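You operate a simulated robot arm through the tools that you are given. There is no shell and no other tool. Be economical: measure what you need, move in short steps, check, and stop when the job is done.

The job below is to be done with a simulated two-armed robot. You get a single attempt, and the scene is never put back.

## Task
Fold the flaps and tape the carton shut with the yellow strip.
Fine: lay the strip along the seam, roll it down, push the roller back, then turn the black knob to FREE.

It is judged by the outcome, as a careful person would: the job done as asked, and still so three seconds after it is handed in. It fails if anything else is knocked over, pushed out of place, dropped, spilled or broken. Flat cloth is picked up by pressing the open fingertips on it (5 to 10 N) and closing them slowly along it; thin cloth reads only 2 to 8 mm in the jaws.

## Robot
Two 7-joint arms with fingered hands on one trunk that stands fixed in place. Base frame: the origin is at the foot of the trunk, x ahead of it, y to its left, z up; the work surface is at about z = 780. Lengths are in mm, angles in rad, forces in N, time in s.
The left shoulder is at [70, 139, 1108], the right one opposite. With the tool pointing down near the work surface each hand reaches from about 440 to 840 mm from the base axis, measured 20 degrees to its own side. Payload 3.9 kg a hand.
The tool frame of a hand sits at the grasp point between the pads (the TCP): z along the fingers, y along the line on which they close. The tips reach 29 mm beyond it. Largest opening 100 mm; the body of the gripper starts 34 mm behind the TCP. The gripper is a hand of 5 fingers: y runs from the thumb to the fingers, the wrist lies at [-15, -105, -177] in the tool frame, and closing takes about 1.5 s.
Orientation is that of the tool frame in the base frame, as a unit quaternion [x, y, z, w]. With the fingers straight down and the wrist toward the robot, the tool's x, y and z point along [0, 1, 0], [1, 0, 0] and [0, 0, -1] of the base frame.

## Interface
- The arms move only by the tool servo_tool. It takes "left_moves", "right_moves" or both (then of equal length, played together; a hand with none holds still); each is a list of rows, each a list of 7 numbers: the opening, from 0 (shut) to 1 (fully open), then the shift along the base's x, y, z in mm, then the turn, a rotation vector about the base's x, y, z in degrees. In form: [[hand, tx, ty, tz, rx, ry, rz], ...]. A call has 1 to 12 rows; each row is the pose to reach, as a shift and turn from the pose commanded when the call began. Rows are played at 5 a second. More than 50 mm and 0.15 rad between two rows, or a gripper value outside its range, and nothing of the call is played. A pose out of reach is approached as far as the arm can. The call stops where the force on the tool passes 60 N (or 10 N more than at its start, if that is more) or the arm is blocked; 0.2 s more then pass. The fingers move at their own pace (about 153 mm/s each) and stop on an object; they squeeze with about 26 N. The grip force told is the motor's: it shows also when the fingers shut on nothing. Time passes only in rows, and 0.2 s behind the last, so rows that repeat a pose let the fingers close. The reply holds the time, the measured pose of the TCP, the force on the tool along the base axes, the opening and the grip force, in the units named above and with some noise, with the torque about the TCP (base axes, N m) and any sound that the robot's microphone picked up, and new pictures: "views" is both (left out), scene, wrist or none (wrist: the cameras of the hands that moved).
- Cameras (640 x 400 px; columns grow to the right, rows downward): "scene" is now at [138, -15.3, 1429.6]; the picture's right is [-0.16, -0.99, 0.00], its down [-0.55, 0.09, -0.83] and it looks along [0.82, -0.13, -0.55] (base axes); focal length 317 px, centre (320, 200). "left" rides on the left gripper at [-65, -86, -121] in its tool frame; the picture's right is [-0.76, -0.31, 0.58], its down [0.59, -0.70, 0.40] and it looks along [0.28, 0.64, 0.71] (tool axes); focal length 247 px, centre (320, 200). "right" rides on the right gripper at [66, -86, -121] in its tool frame; the picture's right is [-0.76, 0.31, -0.58], its down [-0.59, -0.70, 0.40] and it looks along [-0.28, 0.64, 0.71] (tool axes); focal length 247 px, centre (320, 200). There is no depth. A picture from a camera that has moved, and an enlarged one, comes with that camera's place and axes in the base frame and with its lens.
- move_column(by): slides the trunk up (or, below 0, down) by that many mm; the arms and the scene camera ride with it, the base frame stays. It gives what a move gives, with no picture.
- preshape(shape, hand): the hand has 5 fingers and takes this shape, open, in about a second: jaw (thumb against the fingers, like two jaws); tri (thumb and two fingers); tip (a fingertip pinch); poke (one finger out to press); point (the index stretched); flat (the hand flat); cup (the hand cupped); fist (a fist). The gripper value then closes the fingers along that shape, each until it touches; the sizes above hold for jaw. It gives what a move gives, with no picture.
- aim_head(pan, tilt): turns the head with the scene camera to pan (to the left, within 1.501 rad either way) and tilt (down, from -0.506 to 1.204), counted from straight ahead of the robot. It gives what a move gives, and a new picture of the scene camera.
- close_up(camera, box): a new picture of the part [left, top, right, bottom] of that camera's present view, enlarged. No time passes.
- sign_off(): hands the job in; it is judged then, once.

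Work in short steps. Places have to be worked out from the pictures, the camera data and where the tool is seen: move nearer, look again, correct. Check each grasp and each placing, and mend what went wrong. You have 120 turns and 200 pictures in all, those below and enlarged ones among them. Open the grippers and draw the arms clear of the work before you hand the job in, unless the task says otherwise; then end with one line.

The tools are called after ">>>" as a command line: name --argument value ..., lists and objects as JSON in quotes. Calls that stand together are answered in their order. servo_tool: Moves the arms, as the interface text tells. Its arguments: {"type":"object","properties":{"left_moves":{"type":"array"},"right_moves":{"type":"array"},"views":{"type":"string","enum":["both","scene","wrist","none"]}},"required":[]} The other tools are called the same way: move_column (by) slides the trunk up or down; preshape (shape, hand) gives the hand a shape; aim_head (pan, tilt) turns the head that bears the scene camera; close_up (camera, box) takes an enlarged picture of a part of a camera's view; sign_off () hands the job in.

At the start:

```text
t: 0.0
left_tool_pos: [541.2, 176.0, 1268.1]
left_orientation: [0.728, 0.685, 0.0, 0.001]
left_wrist_force: [0.5, 0.4, -0.7]
left_torque: [0.0, -0.04, 0.0]
left_finger_gap: 99.7
left_grasp_force: 0.0
left_shape: jaw
right_tool_pos: [528.8, -323.6, 1244.7]
right_orientation: [0.729, 0.684, 0.0, 0.0]
right_wrist_force: [0.3, 1.0, -0.3]
right_torque: [0.01, -0.03, 0.0]
right_finger_gap: 99.7
right_grasp_force: 0.1
right_shape: jaw
trunk travel left (down, up): [-750.0, 90.0]
head pan, tilt: [-0.162, 0.586]
```

scene: 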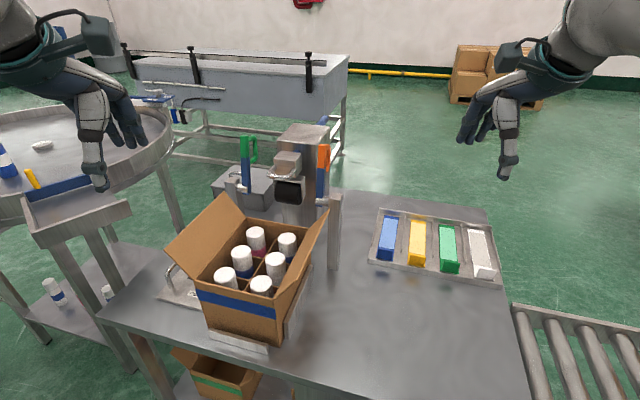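
right: 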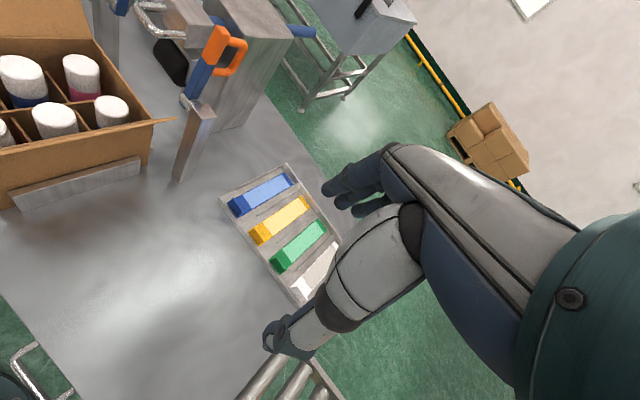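
left: 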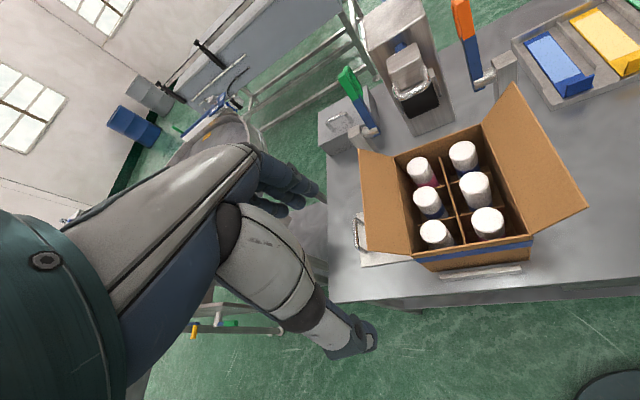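

The carton with its open flaps stands in the middle and the strips are in the tray on the right. I take enlarged pictures to find the flaps, roller and black knob.

>>> close_up --camera "scene" --box '[150, 110, 350, 235]'

>>> close_up --camera "scene" --box '[150, 180, 350, 360]'

>>> close_up --camera "scene" --box '[350, 180, 520, 300]'

>>> close_up --camera "left" --box '[310, 0, 600, 300]'

```text
3.20 times, centred on (250, 172) of scene
camera zoom: at [138.0, -15.3, 1429.6], right [-0.16, -0.99, 0.0], down [-0.55, 0.09, -0.83], along [0.82, -0.13, -0.55], focal length 1015 px, centre (544, 288)
```

zoom: 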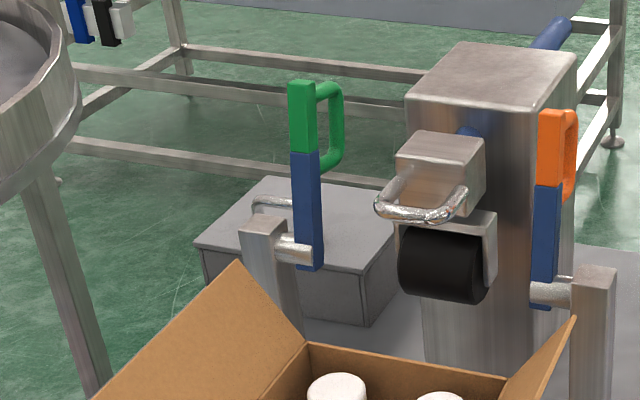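

```text
2.22 times, centred on (250, 270) of scene
camera zoom: at [138.0, -15.3, 1429.6], right [-0.16, -0.99, 0.0], down [-0.55, 0.09, -0.83], along [0.82, -0.13, -0.55], focal length 705 px, centre (476, 44)
```

zoom: 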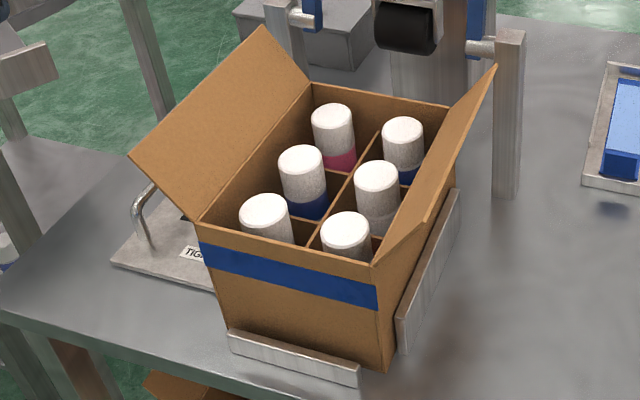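

```text
3.33 times, centred on (435, 240) of scene
camera zoom: at [138.0, -15.3, 1429.6], right [-0.16, -0.99, 0.0], down [-0.55, 0.09, -0.83], along [0.82, -0.13, -0.55], focal length 1058 px, centre (-63, 67)
```

zoom: 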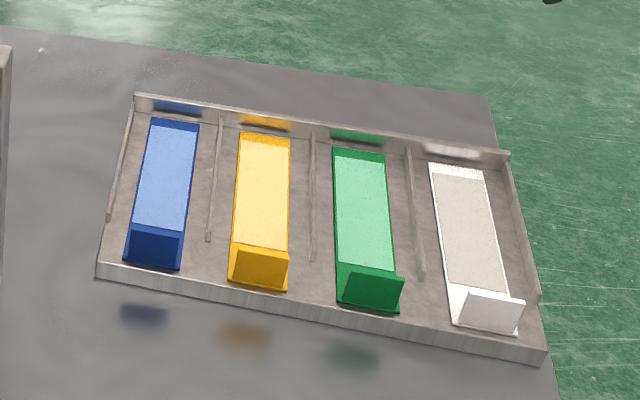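

```text
1.33 times, centred on (455, 150) of left
camera zoom: at [450.6, 115.3, 1388.6], right [-0.35, -0.74, -0.58], down [-0.67, 0.63, -0.4], along [0.66, 0.24, -0.71], focal length 329 px, centre (140, 267)
```

zoom: 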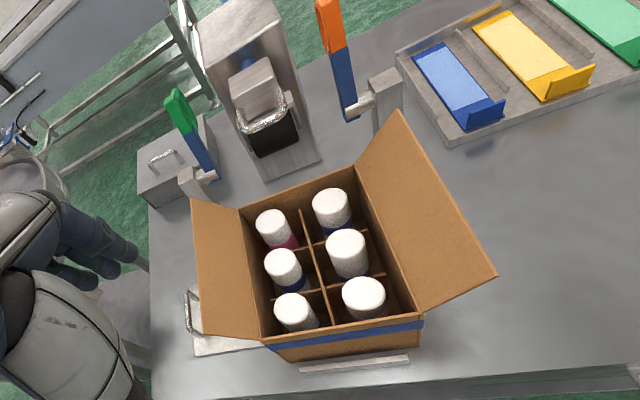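

The carton comes out as about 225 × 173 mm, top near z = 940 and yawed about -25°, with the seam running roughly from (580,88) to (782,-5). The plate with "TIG…" left of the carton probably carries the knob, so I move the left hand out to look there.

>>> servo_tool --left_moves '[[1, 10, 31, -20, 0, 0, -7], [1, 20, 62, -40, 0, 0, -14], [1, 30, 93, -60, 0, 0, -21], [1, 40, 124, -80, 0, 0, -28], [1, 50, 155, -100, 0, 0, -35], [1, 60, 185, -118, 0, 0, -40]]' --views "wrist"

>>> aim_head --pan 0.05 --tilt 0.7

```text
t: 1.4
left_tool_pos: [600.4, 361.8, 1148.1]
left_orientation: [0.919, 0.394, -0.001, 0.001]
left_wrist_force: [0.7, 0.0, 1.3]
left_torque: [-0.01, -0.03, 0.01]
left_finger_gap: 99.8
left_grasp_force: 0.0
left_shape: jaw
right_tool_pos: [529.0, -322.3, 1242.5]
right_orientation: [0.729, 0.685, -0.001, 0.0]
right_wrist_force: [0.6, 0.4, -0.4]
right_torque: [-0.02, 0.03, -0.03]
right_finger_gap: 99.8
right_grasp_force: 0.2
right_shape: jaw
trunk travel left (down, up): [-750.0, 90.0]
head pan, tilt: [-0.162, 0.586]
camera left: at [493.7, 373.2, 1269.5], right [-0.74, -0.34, -0.58], down [-0.1, 0.91, -0.4], along [0.66, -0.24, -0.71], focal length 247 px, centre (320, 200)
```

left: 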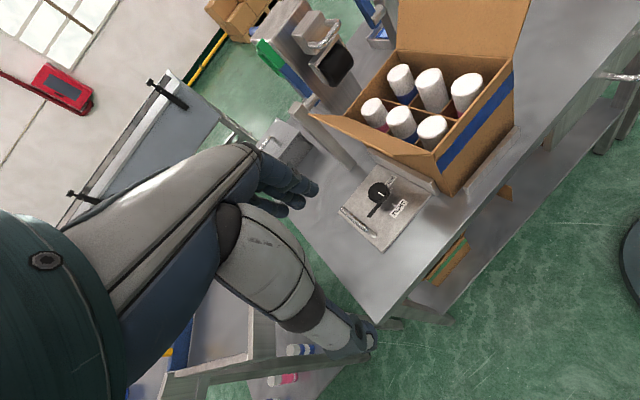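

```text
t: 2.1
left_tool_pos: [599.7, 359.5, 1150.5]
left_orientation: [0.919, 0.394, 0.0, 0.0]
left_wrist_force: [0.4, -0.3, -0.3]
left_torque: [0.01, -0.01, 0.0]
left_finger_gap: 99.9
left_grasp_force: 0.0
left_shape: jaw
right_tool_pos: [528.1, -324.7, 1243.3]
right_orientation: [0.729, 0.685, 0.0, 0.0]
right_wrist_force: [-0.6, 0.6, -0.8]
right_torque: [-0.01, 0.02, -0.02]
right_finger_gap: 99.9
right_grasp_force: 0.2
right_shape: jaw
trunk travel left (down, up): [-750.0, 90.0]
head pan, tilt: [0.051, 0.7]
camera scene: at [134.9, 2.9, 1419.8], right [0.05, -1.0, 0.0], down [-0.64, -0.03, -0.77], along [0.76, 0.04, -0.64], focal length 317 px, centre (320, 200)
```

scene: 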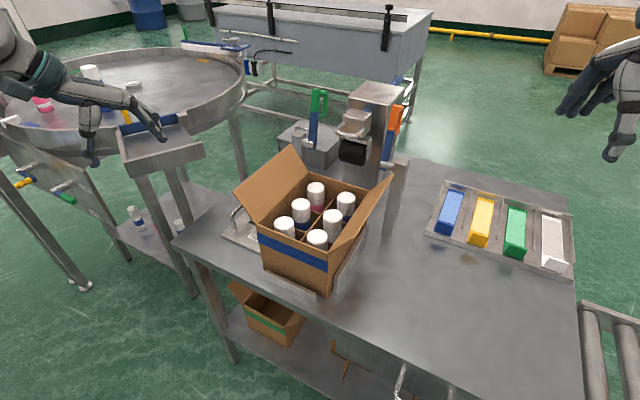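

Now the left camera shows the plate with a black knob and its label. I enlarge the knob, and the tower with the roller.

>>> close_up --camera "left" --box '[320, 150, 450, 260]'

>>> close_up --camera "left" --box '[230, 0, 550, 200]'

>>> close_up --camera "scene" --box '[230, 80, 430, 300]'

```text
3.64 times, centred on (385, 205) of left
camera zoom: at [492.2, 370.7, 1271.1], right [-0.74, -0.34, -0.58], down [-0.1, 0.91, -0.4], along [0.66, -0.24, -0.71], focal length 898 px, centre (84, 182)
```

zoom: 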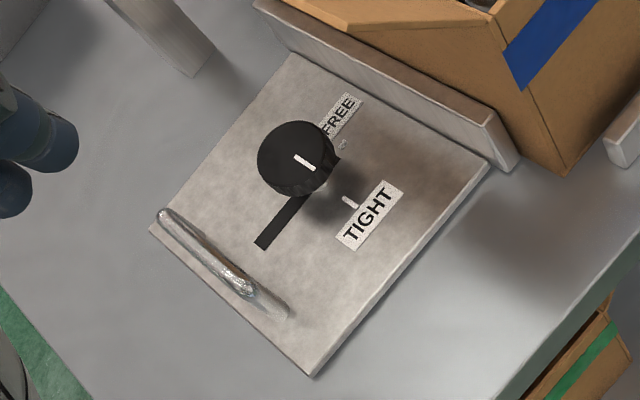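

```text
2.00 times, centred on (390, 100) of left
camera zoom: at [492.2, 370.7, 1271.1], right [-0.74, -0.34, -0.58], down [-0.1, 0.91, -0.4], along [0.66, -0.24, -0.71], focal length 494 px, centre (180, 400)
```

zoom: 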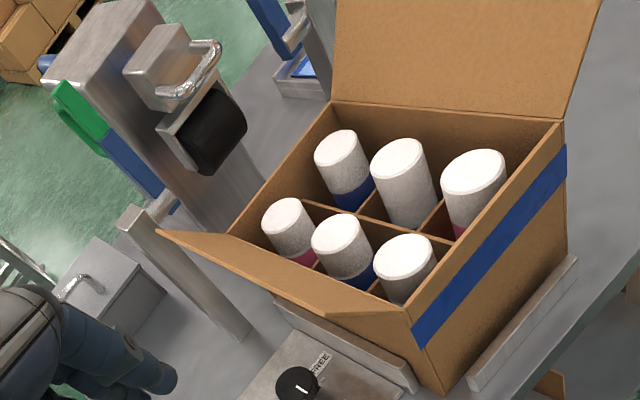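

```text
1.82 times, centred on (330, 190) of scene
camera zoom: at [134.9, 2.9, 1419.8], right [0.05, -1.0, 0.0], down [-0.64, -0.03, -0.77], along [0.76, 0.04, -0.64], focal length 577 px, centre (302, 218)
```

zoom: 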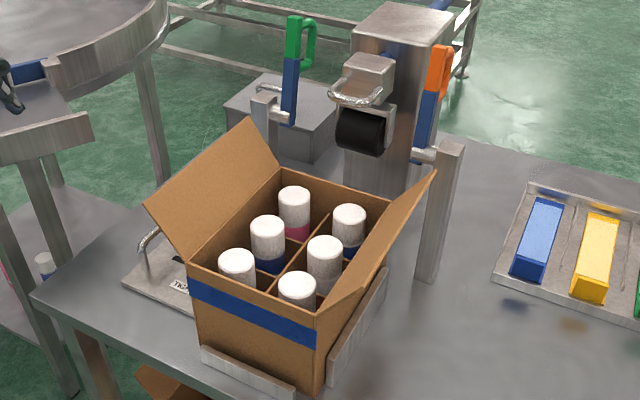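

The knob's white mark points at TIGHT, and FREE looks about 90° counter-clockwise from it. I look at the levers and roller through the right camera.

>>> close_up --camera "right" --box '[60, 0, 340, 190]'

>>> close_up --camera "scene" --box '[290, 75, 420, 180]'

```text
2.11 times, centred on (200, 95) of right
camera zoom: at [446.4, -253.1, 1363.8], right [0.26, -0.77, 0.58], down [-0.74, -0.54, -0.4], along [0.62, -0.32, -0.71], focal length 520 px, centre (573, 421)
```

zoom: 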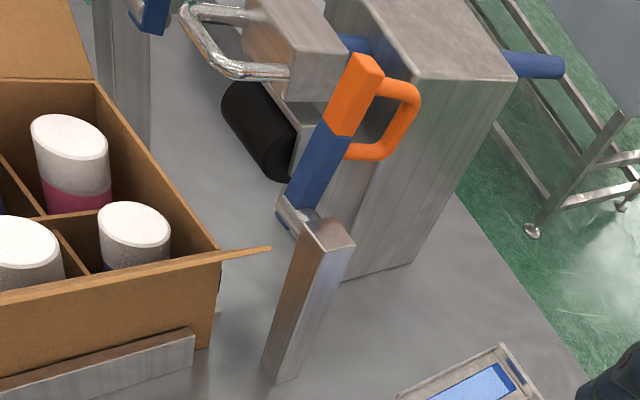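

```text
3.81 times, centred on (355, 128) of scene
camera zoom: at [134.9, 2.9, 1419.8], right [0.05, -1.0, 0.0], down [-0.64, -0.03, -0.77], along [0.76, 0.04, -0.64], focal length 1209 px, centre (187, 476)
```

zoom: 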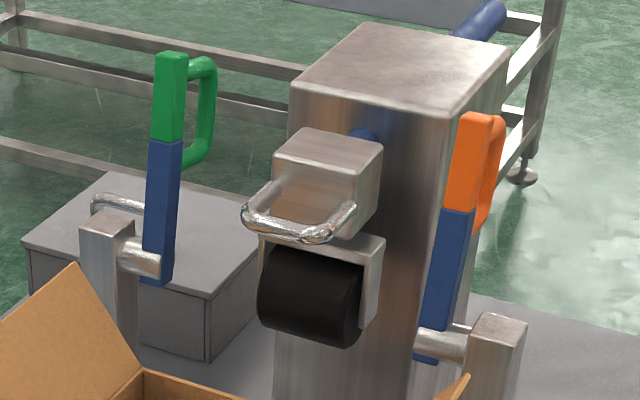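

The open right flap leans outward, its tip near w = 186, z = 1006 in the carton's frame. I bring the closed right hand down beside it, outside the carton.

>>> servo_tool --right_moves '[[0, 8, 22, -30, 0, 0, -3], [0, 16, 45, -60, 0, 0, -6], [0, 25, 67, -90, 0, 0, -9], [0, 33, 90, -120, 0, 0, -12], [0, 41, 112, -150, 0, 0, -15], [0, 50, 135, -180, 0, 0, -18], [0, 58, 157, -210, 0, 0, -21], [0, 62, 170, -235, 0, 0, -21]]'

```text
t: 3.9
left_tool_pos: [600.4, 359.6, 1149.5]
left_orientation: [0.919, 0.395, -0.001, 0.0]
left_wrist_force: [0.7, 0.1, 0.1]
left_torque: [0.0, -0.03, -0.02]
left_finger_gap: 99.5
left_grasp_force: 0.0
left_shape: jaw
right_tool_pos: [589.6, -154.9, 1009.5]
right_orientation: [0.841, 0.541, 0.0, 0.0]
right_wrist_force: [-0.1, -1.1, 0.3]
right_torque: [0.0, 0.02, 0.0]
right_finger_gap: 0.0
right_grasp_force: 26.1
right_shape: jaw
trunk travel left (down, up): [-750.0, 90.0]
head pan, tilt: [0.051, 0.7]
camera scene: at [135.8, 3.9, 1419.7], right [0.05, -1.0, 0.0], down [-0.64, -0.03, -0.76], along [0.76, 0.04, -0.64], focal length 317 px, centre (320, 200)
camera right: at [538.4, -58.8, 1129.6], right [-0.04, -0.82, 0.58], down [-0.88, -0.24, -0.4], along [0.47, -0.52, -0.71], focal length 247 px, centre (320, 200)
```

scene: 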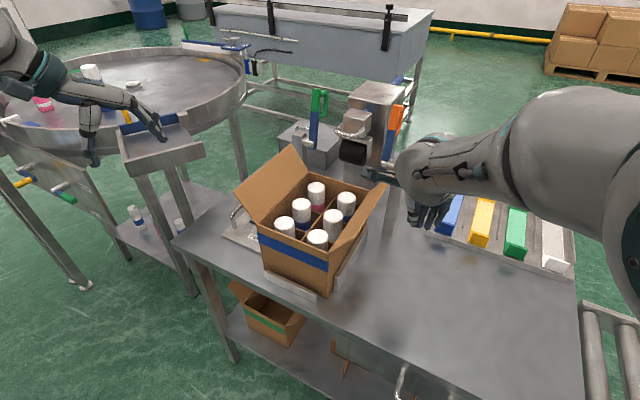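
right: 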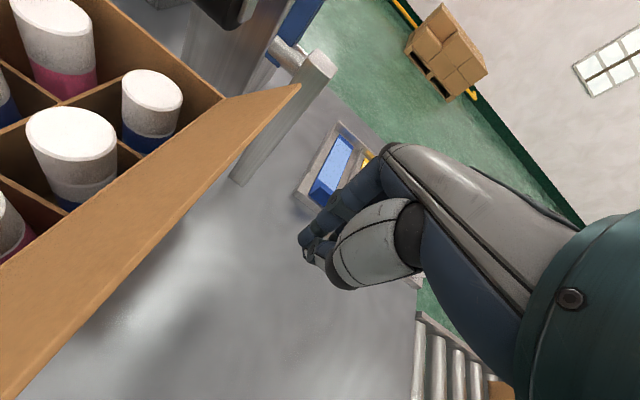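

The hand is beside the flap, tips at z ≈ 980. I sweep it toward the carton (+w) to stand the flap up and tip it over.

>>> servo_tool --right_moves '[[0, 8, 18, 0, 0, 0, 0], [0, 17, 36, 0, 0, 0, 0], [0, 25, 54, 0, 0, 0, 0], [0, 34, 72, 0, 0, 0, 0], [0, 42, 90, 0, 0, 0, 0], [0, 50, 108, 0, 0, 0, 0], [0, 57, 122, 0, 0, 0, 0]]'

```text
t: 5.7
left_tool_pos: [599.6, 359.5, 1150.2]
left_orientation: [0.919, 0.395, -0.001, 0.0]
left_wrist_force: [-0.4, -0.5, 0.4]
left_torque: [-0.01, 0.01, 0.01]
left_finger_gap: 99.7
left_grasp_force: 0.0
left_shape: jaw
right_tool_pos: [657.5, -53.7, 1031.1]
right_orientation: [0.854, 0.518, 0.029, -0.03]
right_wrist_force: [0.9, -0.6, 0.1]
right_torque: [-0.01, 0.03, 0.0]
right_finger_gap: 0.1
right_grasp_force: 26.1
right_shape: jaw
trunk travel left (down, up): [-750.0, 90.0]
head pan, tilt: [0.051, 0.7]
stopped in row 7 (right hand): the arm was blocked; the commanded pose is now the measured one
camera scene: at [134.9, 3.1, 1419.8], right [0.05, -1.0, 0.0], down [-0.64, -0.03, -0.77], along [0.76, 0.04, -0.64], focal length 317 px, centre (320, 200)
camera right: at [609.1, 33.9, 1157.2], right [-0.09, -0.86, 0.51], down [-0.89, -0.16, -0.43], along [0.45, -0.49, -0.75], focal length 247 px, centre (320, 200)
```

scene: 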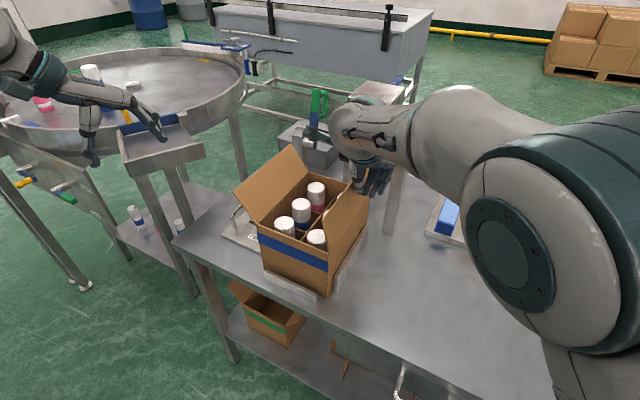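
right: 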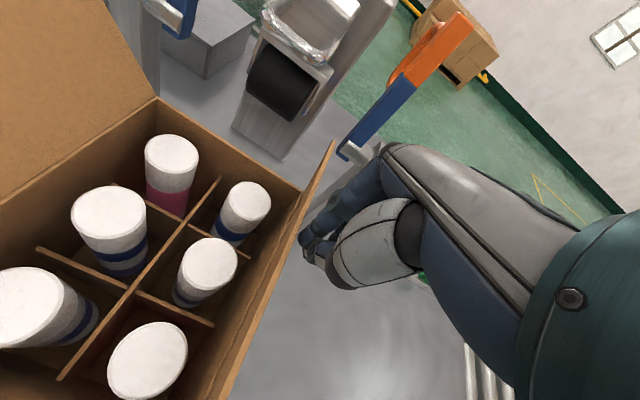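

The flap is almost upright, but the arm was blocked with only small forces, so it may be a joint limit rather than contact. I try a short move with the hand yawed back a little to see.

>>> servo_tool --right_moves '[[0, 0, 5, 0, 0, 0, 6], [0, 2, 12, 0, 0, 0, 12], [0, 4, 22, 0, 0, 0, 18]]'

>>> close_up --camera "scene" --box '[220, 80, 460, 300]'

```text
t: 6.5
left_tool_pos: [601.0, 359.7, 1150.9]
left_orientation: [0.919, 0.395, 0.0, 0.0]
left_wrist_force: [-1.0, -0.2, 0.2]
left_torque: [-0.02, 0.02, 0.03]
left_finger_gap: 99.8
left_grasp_force: 0.0
left_shape: jaw
right_tool_pos: [662.2, -30.3, 1028.0]
right_orientation: [0.76, 0.649, 0.022, -0.032]
right_wrist_force: [0.6, -0.3, 0.0]
right_torque: [0.01, 0.0, 0.0]
right_finger_gap: 0.0
right_grasp_force: 26.1
right_shape: jaw
trunk travel left (down, up): [-750.0, 90.0]
head pan, tilt: [0.051, 0.7]
camera scene: at [135.6, 3.3, 1419.7], right [0.05, -1.0, 0.0], down [-0.64, -0.03, -0.76], along [0.76, 0.04, -0.64], focal length 317 px, centre (320, 200)
camera right: at [588.6, 38.7, 1154.3], right [0.19, -0.84, 0.51], down [-0.79, -0.44, -0.43], along [0.58, -0.33, -0.74], focal length 247 px, centre (320, 200)
```

scene: 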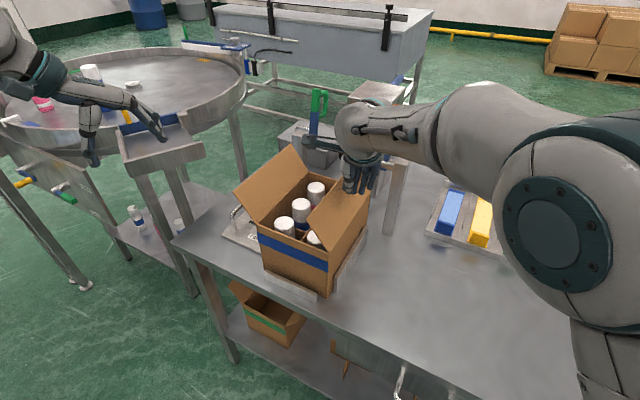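
right: 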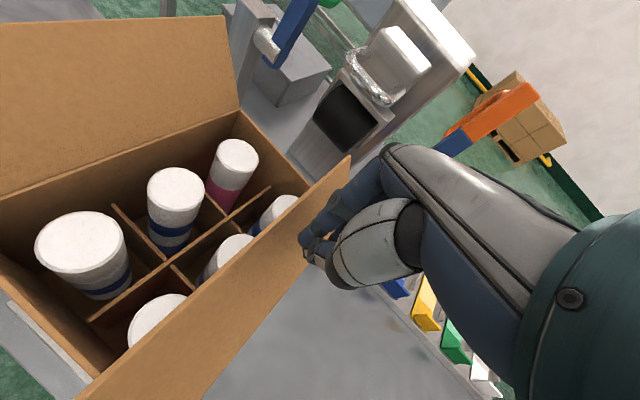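

```text
1.82 times, centred on (340, 190) of scene
camera zoom: at [135.6, 3.3, 1419.7], right [0.05, -1.0, 0.0], down [-0.64, -0.03, -0.76], along [0.76, 0.04, -0.64], focal length 577 px, centre (284, 218)
```

zoom: 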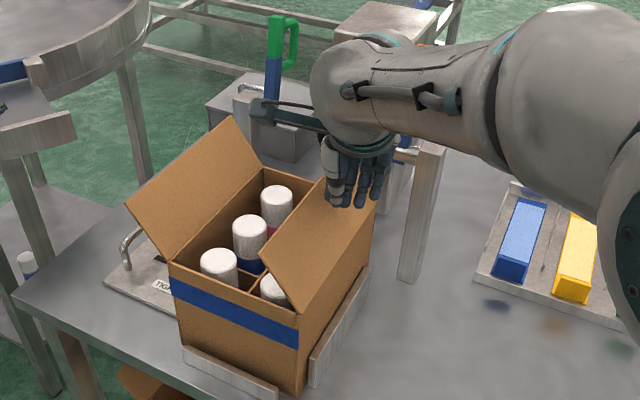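

Yaw was the limit; the flap is now past vertical. I continue inward and down to close it.

>>> servo_tool --right_moves '[[0, 4, 10, -12, 0, 0, 4], [0, 6, 18, -24, 0, 0, 6], [0, 8, 26, -36, 0, 0, 6], [0, 10, 32, -48, 0, 0, 6]]'

```text
t: 7.5
left_tool_pos: [600.5, 360.4, 1149.8]
left_orientation: [0.919, 0.394, 0.0, 0.001]
left_wrist_force: [0.6, 0.0, -1.0]
left_torque: [0.01, -0.03, 0.01]
left_finger_gap: 100.0
left_grasp_force: 0.1
left_shape: jaw
right_tool_pos: [670.3, 1.7, 979.4]
right_orientation: [0.726, 0.686, 0.021, -0.033]
right_wrist_force: [0.0, 0.1, 0.6]
right_torque: [0.0, 0.02, 0.0]
right_finger_gap: 0.0
right_grasp_force: 25.8
right_shape: jaw
trunk travel left (down, up): [-750.0, 90.0]
head pan, tilt: [0.051, 0.7]
camera scene: at [135.8, 3.6, 1419.7], right [0.05, -1.0, 0.0], down [-0.64, -0.03, -0.76], along [0.76, 0.04, -0.64], focal length 317 px, centre (320, 200)
camera right: at [591.2, 63.3, 1106.4], right [0.27, -0.81, 0.51], down [-0.74, -0.52, -0.43], along [0.61, -0.26, -0.74], focal length 247 px, centre (320, 200)
```

scene: 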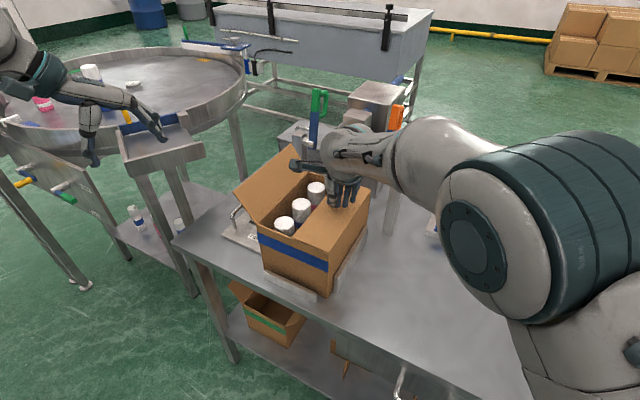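
right: 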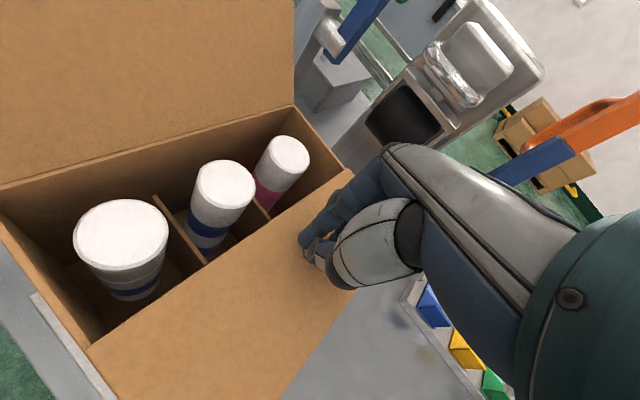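

The right flap is nearly flat. I press it a little further and then lift to see whether it stays down.

>>> servo_tool --right_moves '[[0, 0, 0, -8, 0, 0, 0], [0, 0, 0, -14, 0, 0, 0], [0, 0, 0, 10, 0, 0, 0], [0, -4, -10, 40, 0, 0, 0], [0, -8, -20, 60, 0, 0, 0]]'

```text
t: 8.7
left_tool_pos: [600.0, 359.3, 1150.3]
left_orientation: [0.919, 0.395, 0.0, 0.001]
left_wrist_force: [-0.4, -0.4, 0.2]
left_torque: [0.01, 0.0, -0.03]
left_finger_gap: 99.6
left_grasp_force: 0.1
left_shape: jaw
right_tool_pos: [660.6, -16.5, 1041.6]
right_orientation: [0.726, 0.687, 0.019, -0.033]
right_wrist_force: [0.6, -0.3, 0.0]
right_torque: [0.02, 0.03, 0.02]
right_finger_gap: 0.0
right_grasp_force: 26.0
right_shape: jaw
trunk travel left (down, up): [-750.0, 90.0]
head pan, tilt: [0.051, 0.7]
camera scene: at [135.4, 2.8, 1419.7], right [0.05, -1.0, 0.0], down [-0.64, -0.03, -0.76], along [0.76, 0.04, -0.64], focal length 317 px, centre (320, 200)
camera right: at [581.3, 44.7, 1167.8], right [0.27, -0.81, 0.51], down [-0.74, -0.52, -0.43], along [0.61, -0.26, -0.75], focal length 247 px, centre (320, 200)
```

scene: 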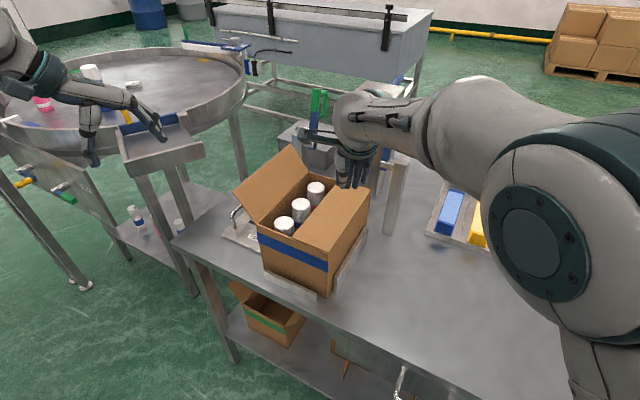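
right: 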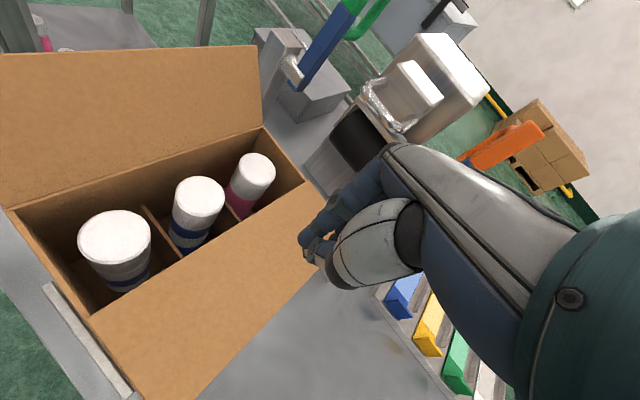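

The right flap stays down. I draw the right hand back and bring the closed left hand down outside the left flap.

>>> servo_tool --left_moves '[[0, 24, -18, -15, 0, 0, 0], [0, 48, -36, -40, 0, 0, 0], [0, 72, -55, -65, 0, 0, 0], [0, 96, -73, -90, 0, 0, 0], [0, 120, -92, -115, 0, 0, 0], [0, 144, -110, -141, 0, 0, 0]]' --right_moves '[[0, -15, -25, 20, 0, 0, 0], [0, -30, -55, 40, 0, 0, 0], [0, -50, -85, 60, 0, 0, 0], [0, -65, -115, 80, 0, 0, 0], [0, -85, -145, 90, 0, 0, 0], [0, -100, -175, 100, 0, 0, 0]]'

```text
t: 10.1
left_tool_pos: [742.5, 245.4, 1006.7]
left_orientation: [0.919, 0.394, 0.0, -0.001]
left_wrist_force: [0.8, -0.8, -0.2]
left_torque: [0.01, 0.03, -0.03]
left_finger_gap: 0.0
left_grasp_force: 25.9
left_shape: jaw
right_tool_pos: [564.3, -197.8, 1137.8]
right_orientation: [0.727, 0.686, 0.022, -0.035]
right_wrist_force: [0.2, 0.0, -0.6]
right_torque: [0.03, 0.04, 0.04]
right_finger_gap: 0.2
right_grasp_force: 26.1
right_shape: jaw
trunk travel left (down, up): [-750.0, 90.0]
head pan, tilt: [0.051, 0.7]
camera scene: at [137.3, -2.2, 1419.6], right [0.05, -1.0, 0.0], down [-0.64, -0.03, -0.76], along [0.76, 0.04, -0.65], focal length 317 px, centre (320, 200)
camera right: at [485.2, -137.3, 1265.7], right [0.27, -0.82, 0.51], down [-0.74, -0.51, -0.43], along [0.61, -0.26, -0.75], focal length 247 px, centre (320, 200)
camera left: at [635.3, 256.5, 1129.3], right [-0.74, -0.33, -0.58], down [-0.1, 0.91, -0.4], along [0.66, -0.23, -0.71], focal length 247 px, centre (320, 200)
```

scene: 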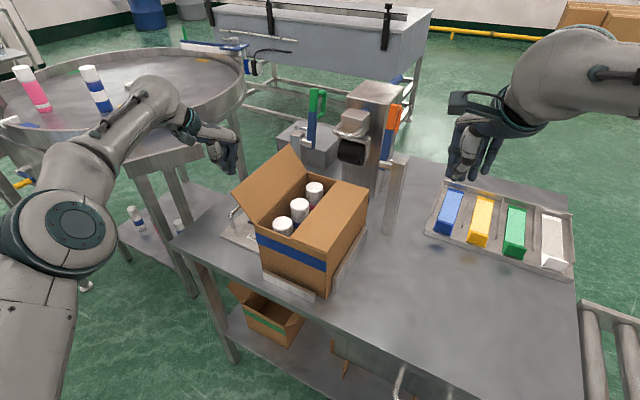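
right: 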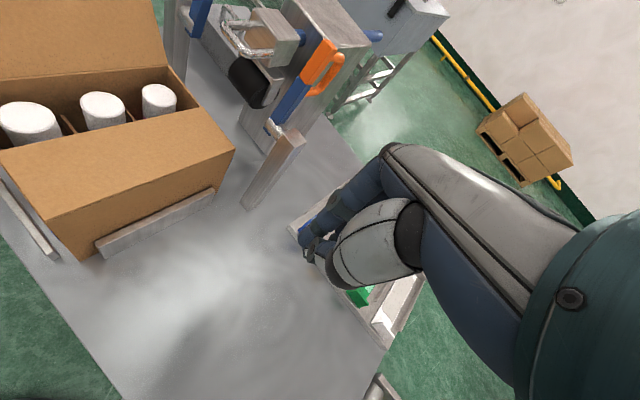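
left: 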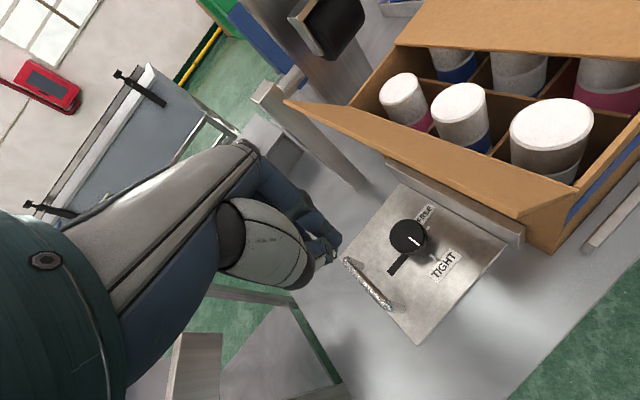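

The left hand is beside the left flap. I sweep it toward the carton (-w) to stand the flap up.

>>> servo_tool --left_moves '[[0, -8, -18, 0, 0, 0, 0], [0, -17, -36, 0, 0, 0, 0], [0, -25, -54, 0, 0, 0, 0], [0, -34, -72, 0, 0, 0, 0], [0, -42, -90, 0, 0, 0, 0], [0, -49, -106, 0, 0, 0, 0], [0, -55, -119, 0, 0, 0, 0]]'

```text
t: 11.7
left_tool_pos: [687.3, 129.3, 1007.6]
left_orientation: [0.919, 0.395, 0.0, 0.0]
left_wrist_force: [-0.4, -0.3, 0.3]
left_torque: [0.01, 0.0, -0.03]
left_finger_gap: 0.0
left_grasp_force: 25.7
left_shape: jaw
right_tool_pos: [562.8, -192.9, 1140.7]
right_orientation: [0.726, 0.686, 0.02, -0.033]
right_wrist_force: [-0.2, -0.6, 0.0]
right_torque: [-0.02, -0.02, -0.03]
right_finger_gap: 0.2
right_grasp_force: 26.2
right_shape: jaw
trunk travel left (down, up): [-750.0, 90.0]
head pan, tilt: [0.051, 0.7]
camera scene: at [135.0, 2.5, 1419.8], right [0.05, -1.0, 0.0], down [-0.64, -0.03, -0.77], along [0.76, 0.04, -0.64], focal length 317 px, centre (320, 200)
camera left: at [580.4, 141.6, 1128.6], right [-0.74, -0.34, -0.58], down [-0.1, 0.91, -0.4], along [0.66, -0.24, -0.71], focal length 247 px, centre (320, 200)
```

scene: 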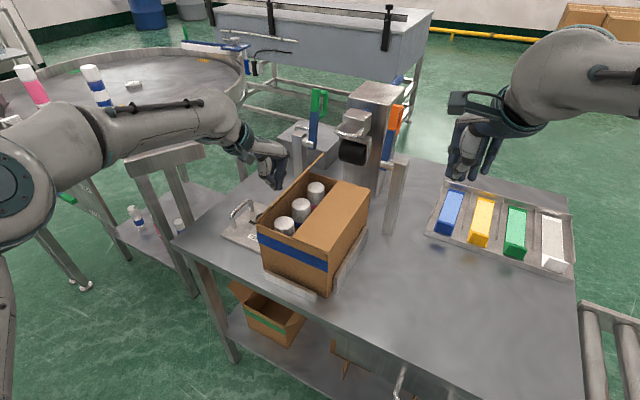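
left: 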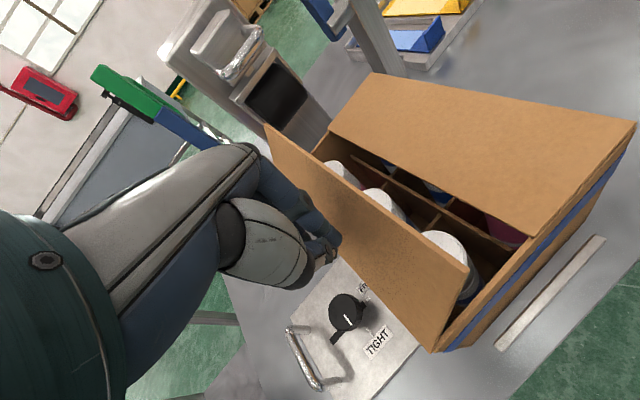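

The left flap stands about vertical. I continue over the hinge and down.

>>> servo_tool --left_moves '[[0, -7, -15, 0, 0, 0, 0], [0, -14, -30, 0, 0, 0, 0], [0, -19, -40, -10, 0, 0, 0], [0, -24, -51, -20, 0, 0, 0], [0, -28, -60, -30, 0, 0, 0], [0, -30, -65, -40, 0, 0, 0]]'

```text
t: 13.1
left_tool_pos: [659.5, 66.4, 971.9]
left_orientation: [0.918, 0.396, 0.004, 0.004]
left_wrist_force: [4.7, 2.8, 13.8]
left_torque: [0.12, -0.23, -0.02]
left_finger_gap: 0.2
left_grasp_force: 25.8
left_shape: jaw
right_tool_pos: [561.3, -193.5, 1140.9]
right_orientation: [0.726, 0.686, 0.02, -0.032]
right_wrist_force: [-0.6, -0.4, -0.1]
right_torque: [-0.01, 0.0, 0.02]
right_finger_gap: 0.0
right_grasp_force: 26.2
right_shape: jaw
trunk travel left (down, up): [-750.0, 90.0]
head pan, tilt: [0.051, 0.7]
camera scene: at [132.7, 4.1, 1420.4], right [0.05, -1.0, 0.0], down [-0.64, -0.03, -0.77], along [0.77, 0.04, -0.64], focal length 317 px, centre (320, 200)
camera left: at [551.1, 77.7, 1092.6], right [-0.74, -0.34, -0.58], down [-0.1, 0.91, -0.4], along [0.67, -0.24, -0.71], focal length 247 px, centre (320, 200)
```

scene: 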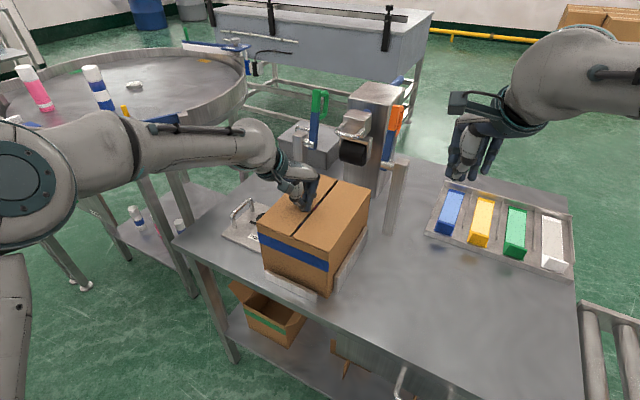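
left: 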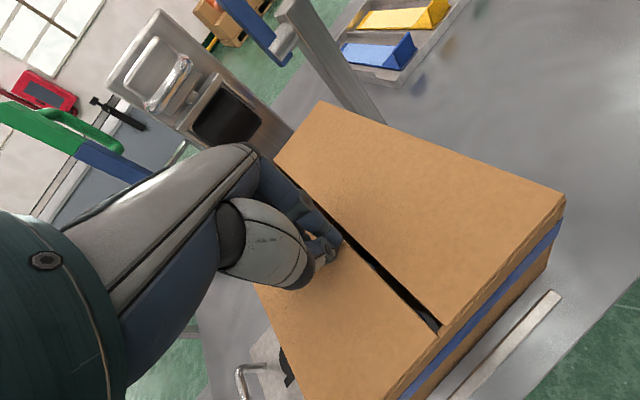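

Both flaps are down, with tips touching at z ≈ 943. I lift the left hand away, toward its own side, and check that they stay.

>>> servo_tool --left_moves '[[0, 0, 5, 30, 0, 0, 0], [0, -5, 25, 70, 0, 0, 0], [0, -15, 60, 100, 0, 0, 0], [0, -25, 100, 125, 0, 0, 0], [0, -35, 145, 145, 0, 0, 0]]'

>>> close_up --camera "scene" --box '[220, 70, 460, 300]'

```text
refused: row 5 steps farther than a row can; nothing moved
```

```text
1.74 times, centred on (340, 185) of scene
camera zoom: at [132.7, 4.1, 1420.4], right [0.05, -1.0, 0.0], down [-0.64, -0.03, -0.77], along [0.77, 0.04, -0.64], focal length 552 px, centre (285, 226)
```

zoom: 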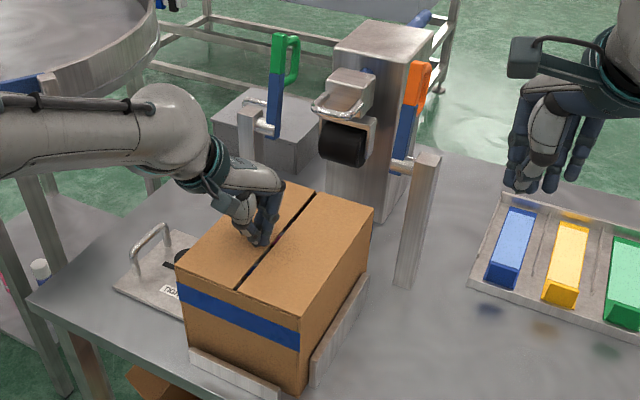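

The last step was just over 50 mm; I repeat it with smaller steps.

>>> servo_tool --left_moves '[[0, 0, 5, 30, 0, 0, 0], [0, -5, 25, 65, 0, 0, 0], [0, -15, 55, 95, 0, 0, 0], [0, -25, 90, 120, 0, 0, 0], [0, -35, 130, 140, 0, 0, 0]]'

>>> close_up --camera "scene" --box '[220, 70, 460, 300]'

```text
t: 14.3
left_tool_pos: [622.9, 202.5, 1110.8]
left_orientation: [0.919, 0.394, 0.0, 0.0]
left_wrist_force: [0.3, -0.6, 0.0]
left_torque: [-0.04, -0.01, 0.03]
left_finger_gap: 0.0
left_grasp_force: 26.4
left_shape: jaw
right_tool_pos: [562.6, -192.0, 1140.8]
right_orientation: [0.726, 0.687, 0.02, -0.033]
right_wrist_force: [-0.7, -0.5, -0.4]
right_torque: [-0.02, -0.01, -0.05]
right_finger_gap: 0.0
right_grasp_force: 26.7
right_shape: jaw
trunk travel left (down, up): [-750.0, 90.0]
head pan, tilt: [0.051, 0.7]
camera scene: at [133.9, 5.1, 1419.9], right [0.05, -1.0, 0.0], down [-0.64, -0.03, -0.77], along [0.76, 0.04, -0.64], focal length 317 px, centre (320, 200)
camera left: at [516.1, 212.8, 1231.6], right [-0.74, -0.34, -0.58], down [-0.1, 0.91, -0.4], along [0.66, -0.24, -0.71], focal length 247 px, centre (320, 200)
```

scene: 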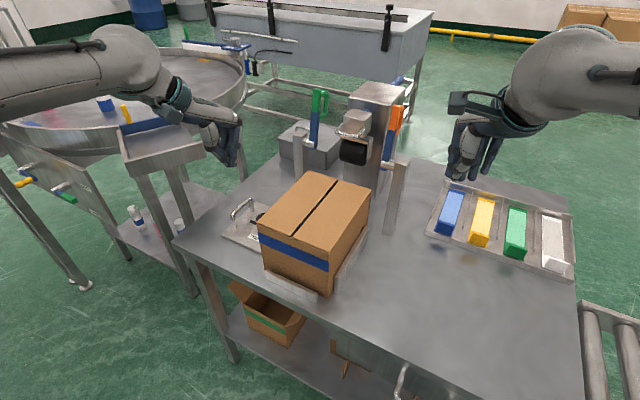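
left: 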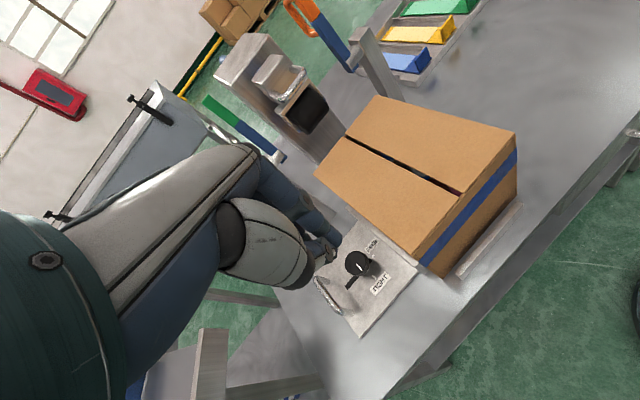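

```text
1.74 times, centred on (340, 185) of scene
camera zoom: at [133.9, 5.1, 1419.9], right [0.05, -1.0, 0.0], down [-0.64, -0.03, -0.77], along [0.76, 0.04, -0.64], focal length 552 px, centre (285, 226)
```

zoom: 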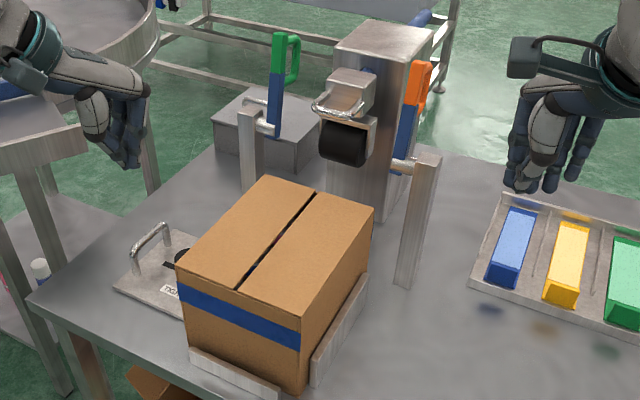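

The flaps stay shut, with the seam from about (580,87) to (777,-5). Next the right hand opens and moves over the yellow strip's tab near (732,-386), squaring its yaw to -25°.

>>> servo_tool --right_moves '[[0.6, 27, -31, -15, -0.7, 0, -3.6], [0.6, 54, -62, -35, -1.5, 0, -7.2], [0.6, 81, -94, -55, -2.2, 0, -10.8], [0.6, 108, -125, -75, -2.9, 0, -14.4], [0.6, 135, -157, -95, -3.7, 0, -18], [0.6, 163, -188, -110, -4.4, 0, -21.6], [0.6, 163, -188, -110, -4.4, 0, -21.6]]'

>>> aim_head --pan -0.35 --tilt 0.7

```text
t: 15.9
left_tool_pos: [624.7, 200.3, 1110.5]
left_orientation: [0.919, 0.394, 0.0, 0.001]
left_wrist_force: [1.0, -0.6, 0.9]
left_torque: [0.02, -0.01, 0.01]
left_finger_gap: 0.0
left_grasp_force: 26.2
left_shape: jaw
right_tool_pos: [728.6, -380.6, 1032.6]
right_orientation: [0.843, 0.538, -0.002, -0.001]
right_wrist_force: [-0.7, -0.7, 0.5]
right_torque: [0.0, -0.02, 0.0]
right_finger_gap: 59.7
right_grasp_force: 0.2
right_shape: jaw
trunk travel left (down, up): [-750.0, 90.0]
head pan, tilt: [0.051, 0.7]
camera scene: at [133.8, 4.1, 1419.9], right [0.05, -1.0, 0.0], down [-0.64, -0.03, -0.77], along [0.76, 0.04, -0.64], focal length 317 px, centre (320, 200)
camera right: at [677.6, -284.7, 1152.8], right [-0.04, -0.82, 0.58], down [-0.89, -0.24, -0.4], along [0.46, -0.53, -0.71], focal length 247 px, centre (320, 200)
```

scene: 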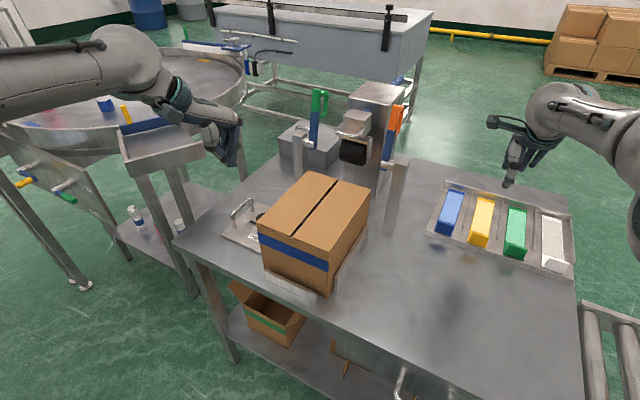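
right: 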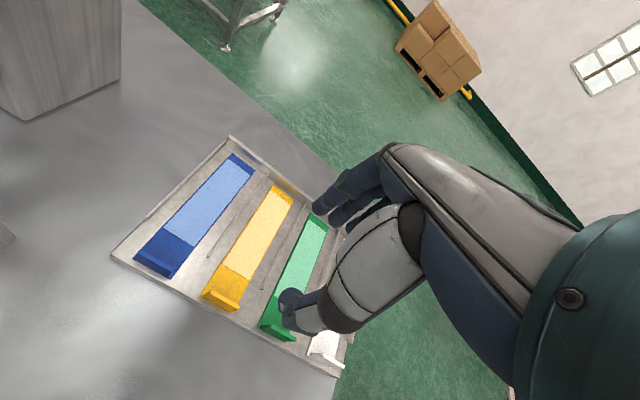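

```text
t: 16.8
left_tool_pos: [625.2, 199.3, 1110.3]
left_orientation: [0.918, 0.395, -0.001, -0.001]
left_wrist_force: [0.6, -0.4, 0.0]
left_torque: [0.02, -0.06, -0.03]
left_finger_gap: 0.0
left_grasp_force: 26.5
left_shape: jaw
right_tool_pos: [729.1, -380.9, 1031.6]
right_orientation: [0.843, 0.538, 0.0, -0.001]
right_wrist_force: [-0.9, 0.3, 0.1]
right_torque: [0.04, 0.0, -0.01]
right_finger_gap: 59.9
right_grasp_force: 0.1
right_shape: jaw
trunk travel left (down, up): [-750.0, 90.0]
head pan, tilt: [-0.351, 0.7]
camera scene: at [130.5, -30.2, 1419.7], right [-0.34, -0.94, 0.0], down [-0.61, 0.22, -0.76], along [0.72, -0.26, -0.64], focal length 317 px, centre (320, 200)
```

scene: 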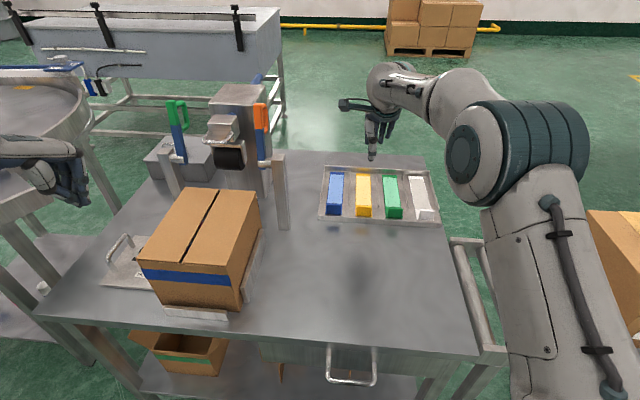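

Both cameras see the strips. I enlarge the yellow tab in each to triangulate it.

>>> close_up --camera "scene" --box '[310, 120, 450, 230]'

>>> close_up --camera "right" --box '[100, 130, 360, 380]'

```text
3.64 times, centred on (380, 175) of scene
camera zoom: at [130.5, -30.2, 1419.7], right [-0.34, -0.94, 0.0], down [-0.61, 0.22, -0.76], along [0.72, -0.26, -0.64], focal length 1154 px, centre (102, 291)
```

zoom: 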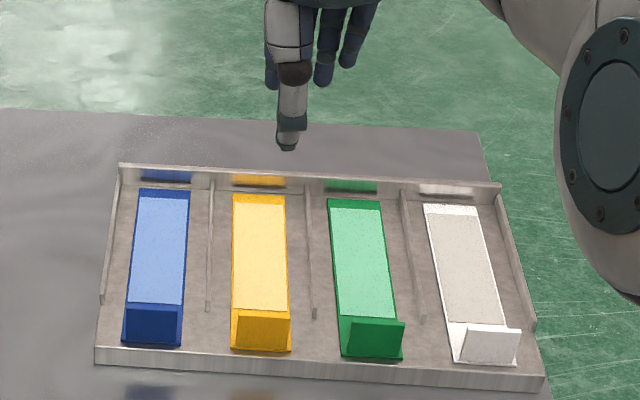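

```text
1.60 times, centred on (230, 255) of right
camera zoom: at [678.8, -285.3, 1151.7], right [-0.04, -0.82, 0.58], down [-0.89, -0.24, -0.4], along [0.46, -0.53, -0.71], focal length 395 px, centre (464, 112)
```

zoom: 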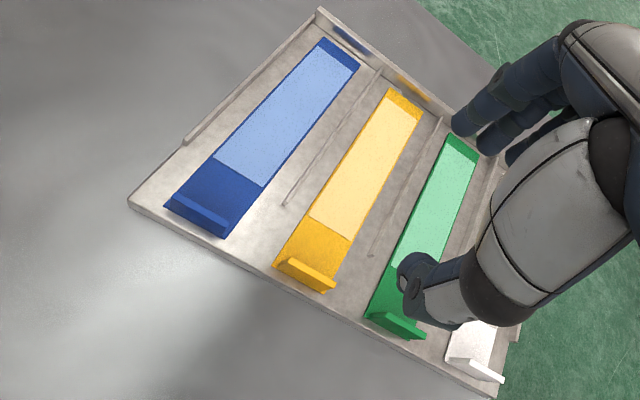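

The tab stands at about (709,-371), z 807–850; the strip is 214 mm long, near the same yaw as the seam. The right hand's yaw limit over the carton is the concern, so I raise the trunk to bend the arm more and test the placing pose empty-handed before gripping.

>>> move_column --by 90

>>> servo_tool --right_moves '[[0.3, -13, 42, 0, 0, 0, 0], [0.3, -26, 85, 0, 0, 0, 0], [0.3, -40, 127, 0, 0, 0, 0], [0.3, -53, 170, 0, 0, 0, 0], [0.3, -66, 212, 0, 0, 0, 0], [0.3, -79, 254, 0, 0, 0, 0], [0.3, -92, 297, 0, 0, 0, 0], [0.3, -106, 339, 0, 0, 0, 0], [0.3, -119, 381, 0, 0, 0, 0], [0.3, -132, 424, -10, 0, 0, 0], [0.3, -145, 466, -20, 0, 0, 0]]'

```text
t: 18.1
left_tool_pos: [625.2, 199.4, 1200.7]
left_orientation: [0.919, 0.394, 0.0, 0.0]
left_wrist_force: [-0.7, 0.4, 0.6]
left_torque: [0.01, -0.01, 0.0]
left_finger_gap: 0.0
left_grasp_force: 26.1
left_shape: jaw
right_tool_pos: [728.2, -380.4, 1120.9]
right_orientation: [0.843, 0.538, -0.001, -0.001]
right_wrist_force: [-0.3, 0.3, 0.1]
right_torque: [0.02, -0.04, 0.01]
right_finger_gap: 59.8
right_grasp_force: 0.1
right_shape: jaw
trunk travel left (down, up): [-840.0, 0.0]
head pan, tilt: [-0.351, 0.7]
```

```text
t: 20.7
left_tool_pos: [624.8, 200.0, 1201.3]
left_orientation: [0.918, 0.396, 0.001, 0.0]
left_wrist_force: [0.4, -0.2, -0.3]
left_torque: [-0.01, 0.0, -0.01]
left_finger_gap: 0.4
left_grasp_force: 26.5
left_shape: jaw
right_tool_pos: [598.3, 60.3, 1126.9]
right_orientation: [0.858, 0.511, 0.027, -0.037]
right_wrist_force: [-0.1, -0.5, -0.3]
right_torque: [0.04, -0.03, 0.01]
right_finger_gap: 30.3
right_grasp_force: 0.1
right_shape: jaw
trunk travel left (down, up): [-840.0, 0.0]
head pan, tilt: [-0.351, 0.7]
stopped in row 11 (right hand): the arm was blocked; the commanded pose is now the measured one
camera scene: at [129.9, -31.1, 1509.8], right [-0.34, -0.94, 0.0], down [-0.6, 0.22, -0.76], along [0.72, -0.26, -0.64], focal length 317 px, centre (320, 200)
camera right: at [553.2, 148.4, 1255.9], right [-0.09, -0.86, 0.5], down [-0.9, -0.15, -0.42], along [0.44, -0.49, -0.76], focal length 247 px, centre (320, 200)
```

scene: 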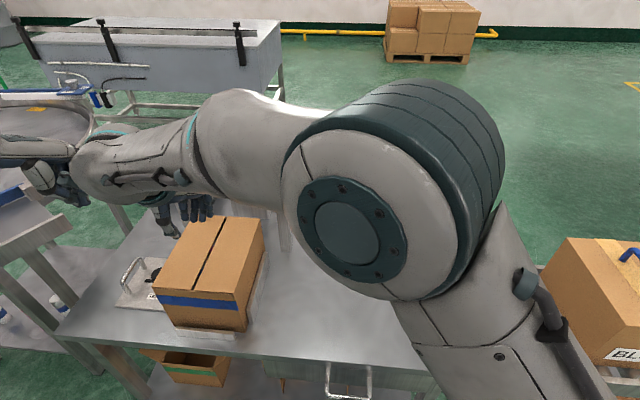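
right: 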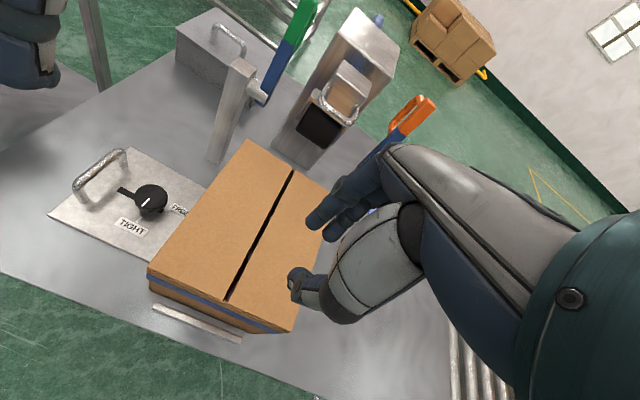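

With the trunk raised the hand reaches almost to the placing pose. I go lower, nearer the real placing height, restoring the orientation, to see if it fits there.

>>> servo_tool --right_moves '[[0.3, 0, 0, -30, 0, 0, 0], [0.3, 0, 0, -60, 0, 0, 0], [0.3, 0, 0, -90, -1.5, 0, 1], [0.3, 0, 0, -110, -3.5, 0, 2], [0.3, 0, 0, -120, -5.2, 0.3, 3.4], [0.3, -6, 10, -120, -5.2, 0.3, 3.4], [0.3, -14, 25, -120, -5.2, 0.3, 3.4]]' --views "scene"

```text
t: 22.3
left_tool_pos: [623.0, 200.0, 1201.5]
left_orientation: [0.919, 0.395, -0.001, 0.0]
left_wrist_force: [-0.3, 0.4, 0.2]
left_torque: [-0.01, -0.02, -0.01]
left_finger_gap: 0.1
left_grasp_force: 25.6
left_shape: jaw
right_tool_pos: [594.7, 71.4, 1012.6]
right_orientation: [0.855, 0.518, 0.006, -0.015]
right_wrist_force: [0.2, 0.4, -0.1]
right_torque: [0.02, -0.01, -0.03]
right_finger_gap: 30.4
right_grasp_force: 0.0
right_shape: jaw
trunk travel left (down, up): [-840.0, 0.0]
head pan, tilt: [-0.351, 0.7]
camera scene: at [130.1, -29.7, 1509.8], right [-0.34, -0.94, 0.0], down [-0.6, 0.22, -0.77], along [0.72, -0.26, -0.64], focal length 317 px, centre (320, 200)
```

scene: 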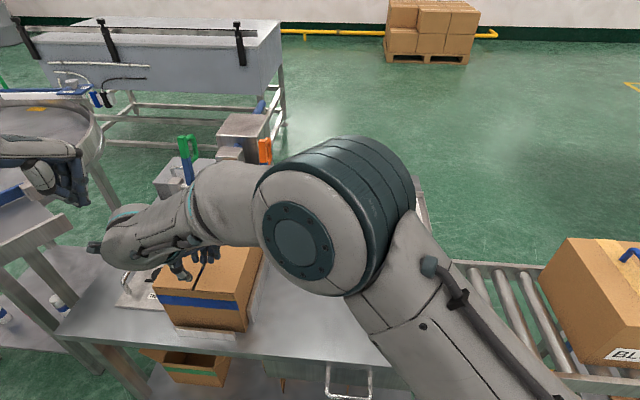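

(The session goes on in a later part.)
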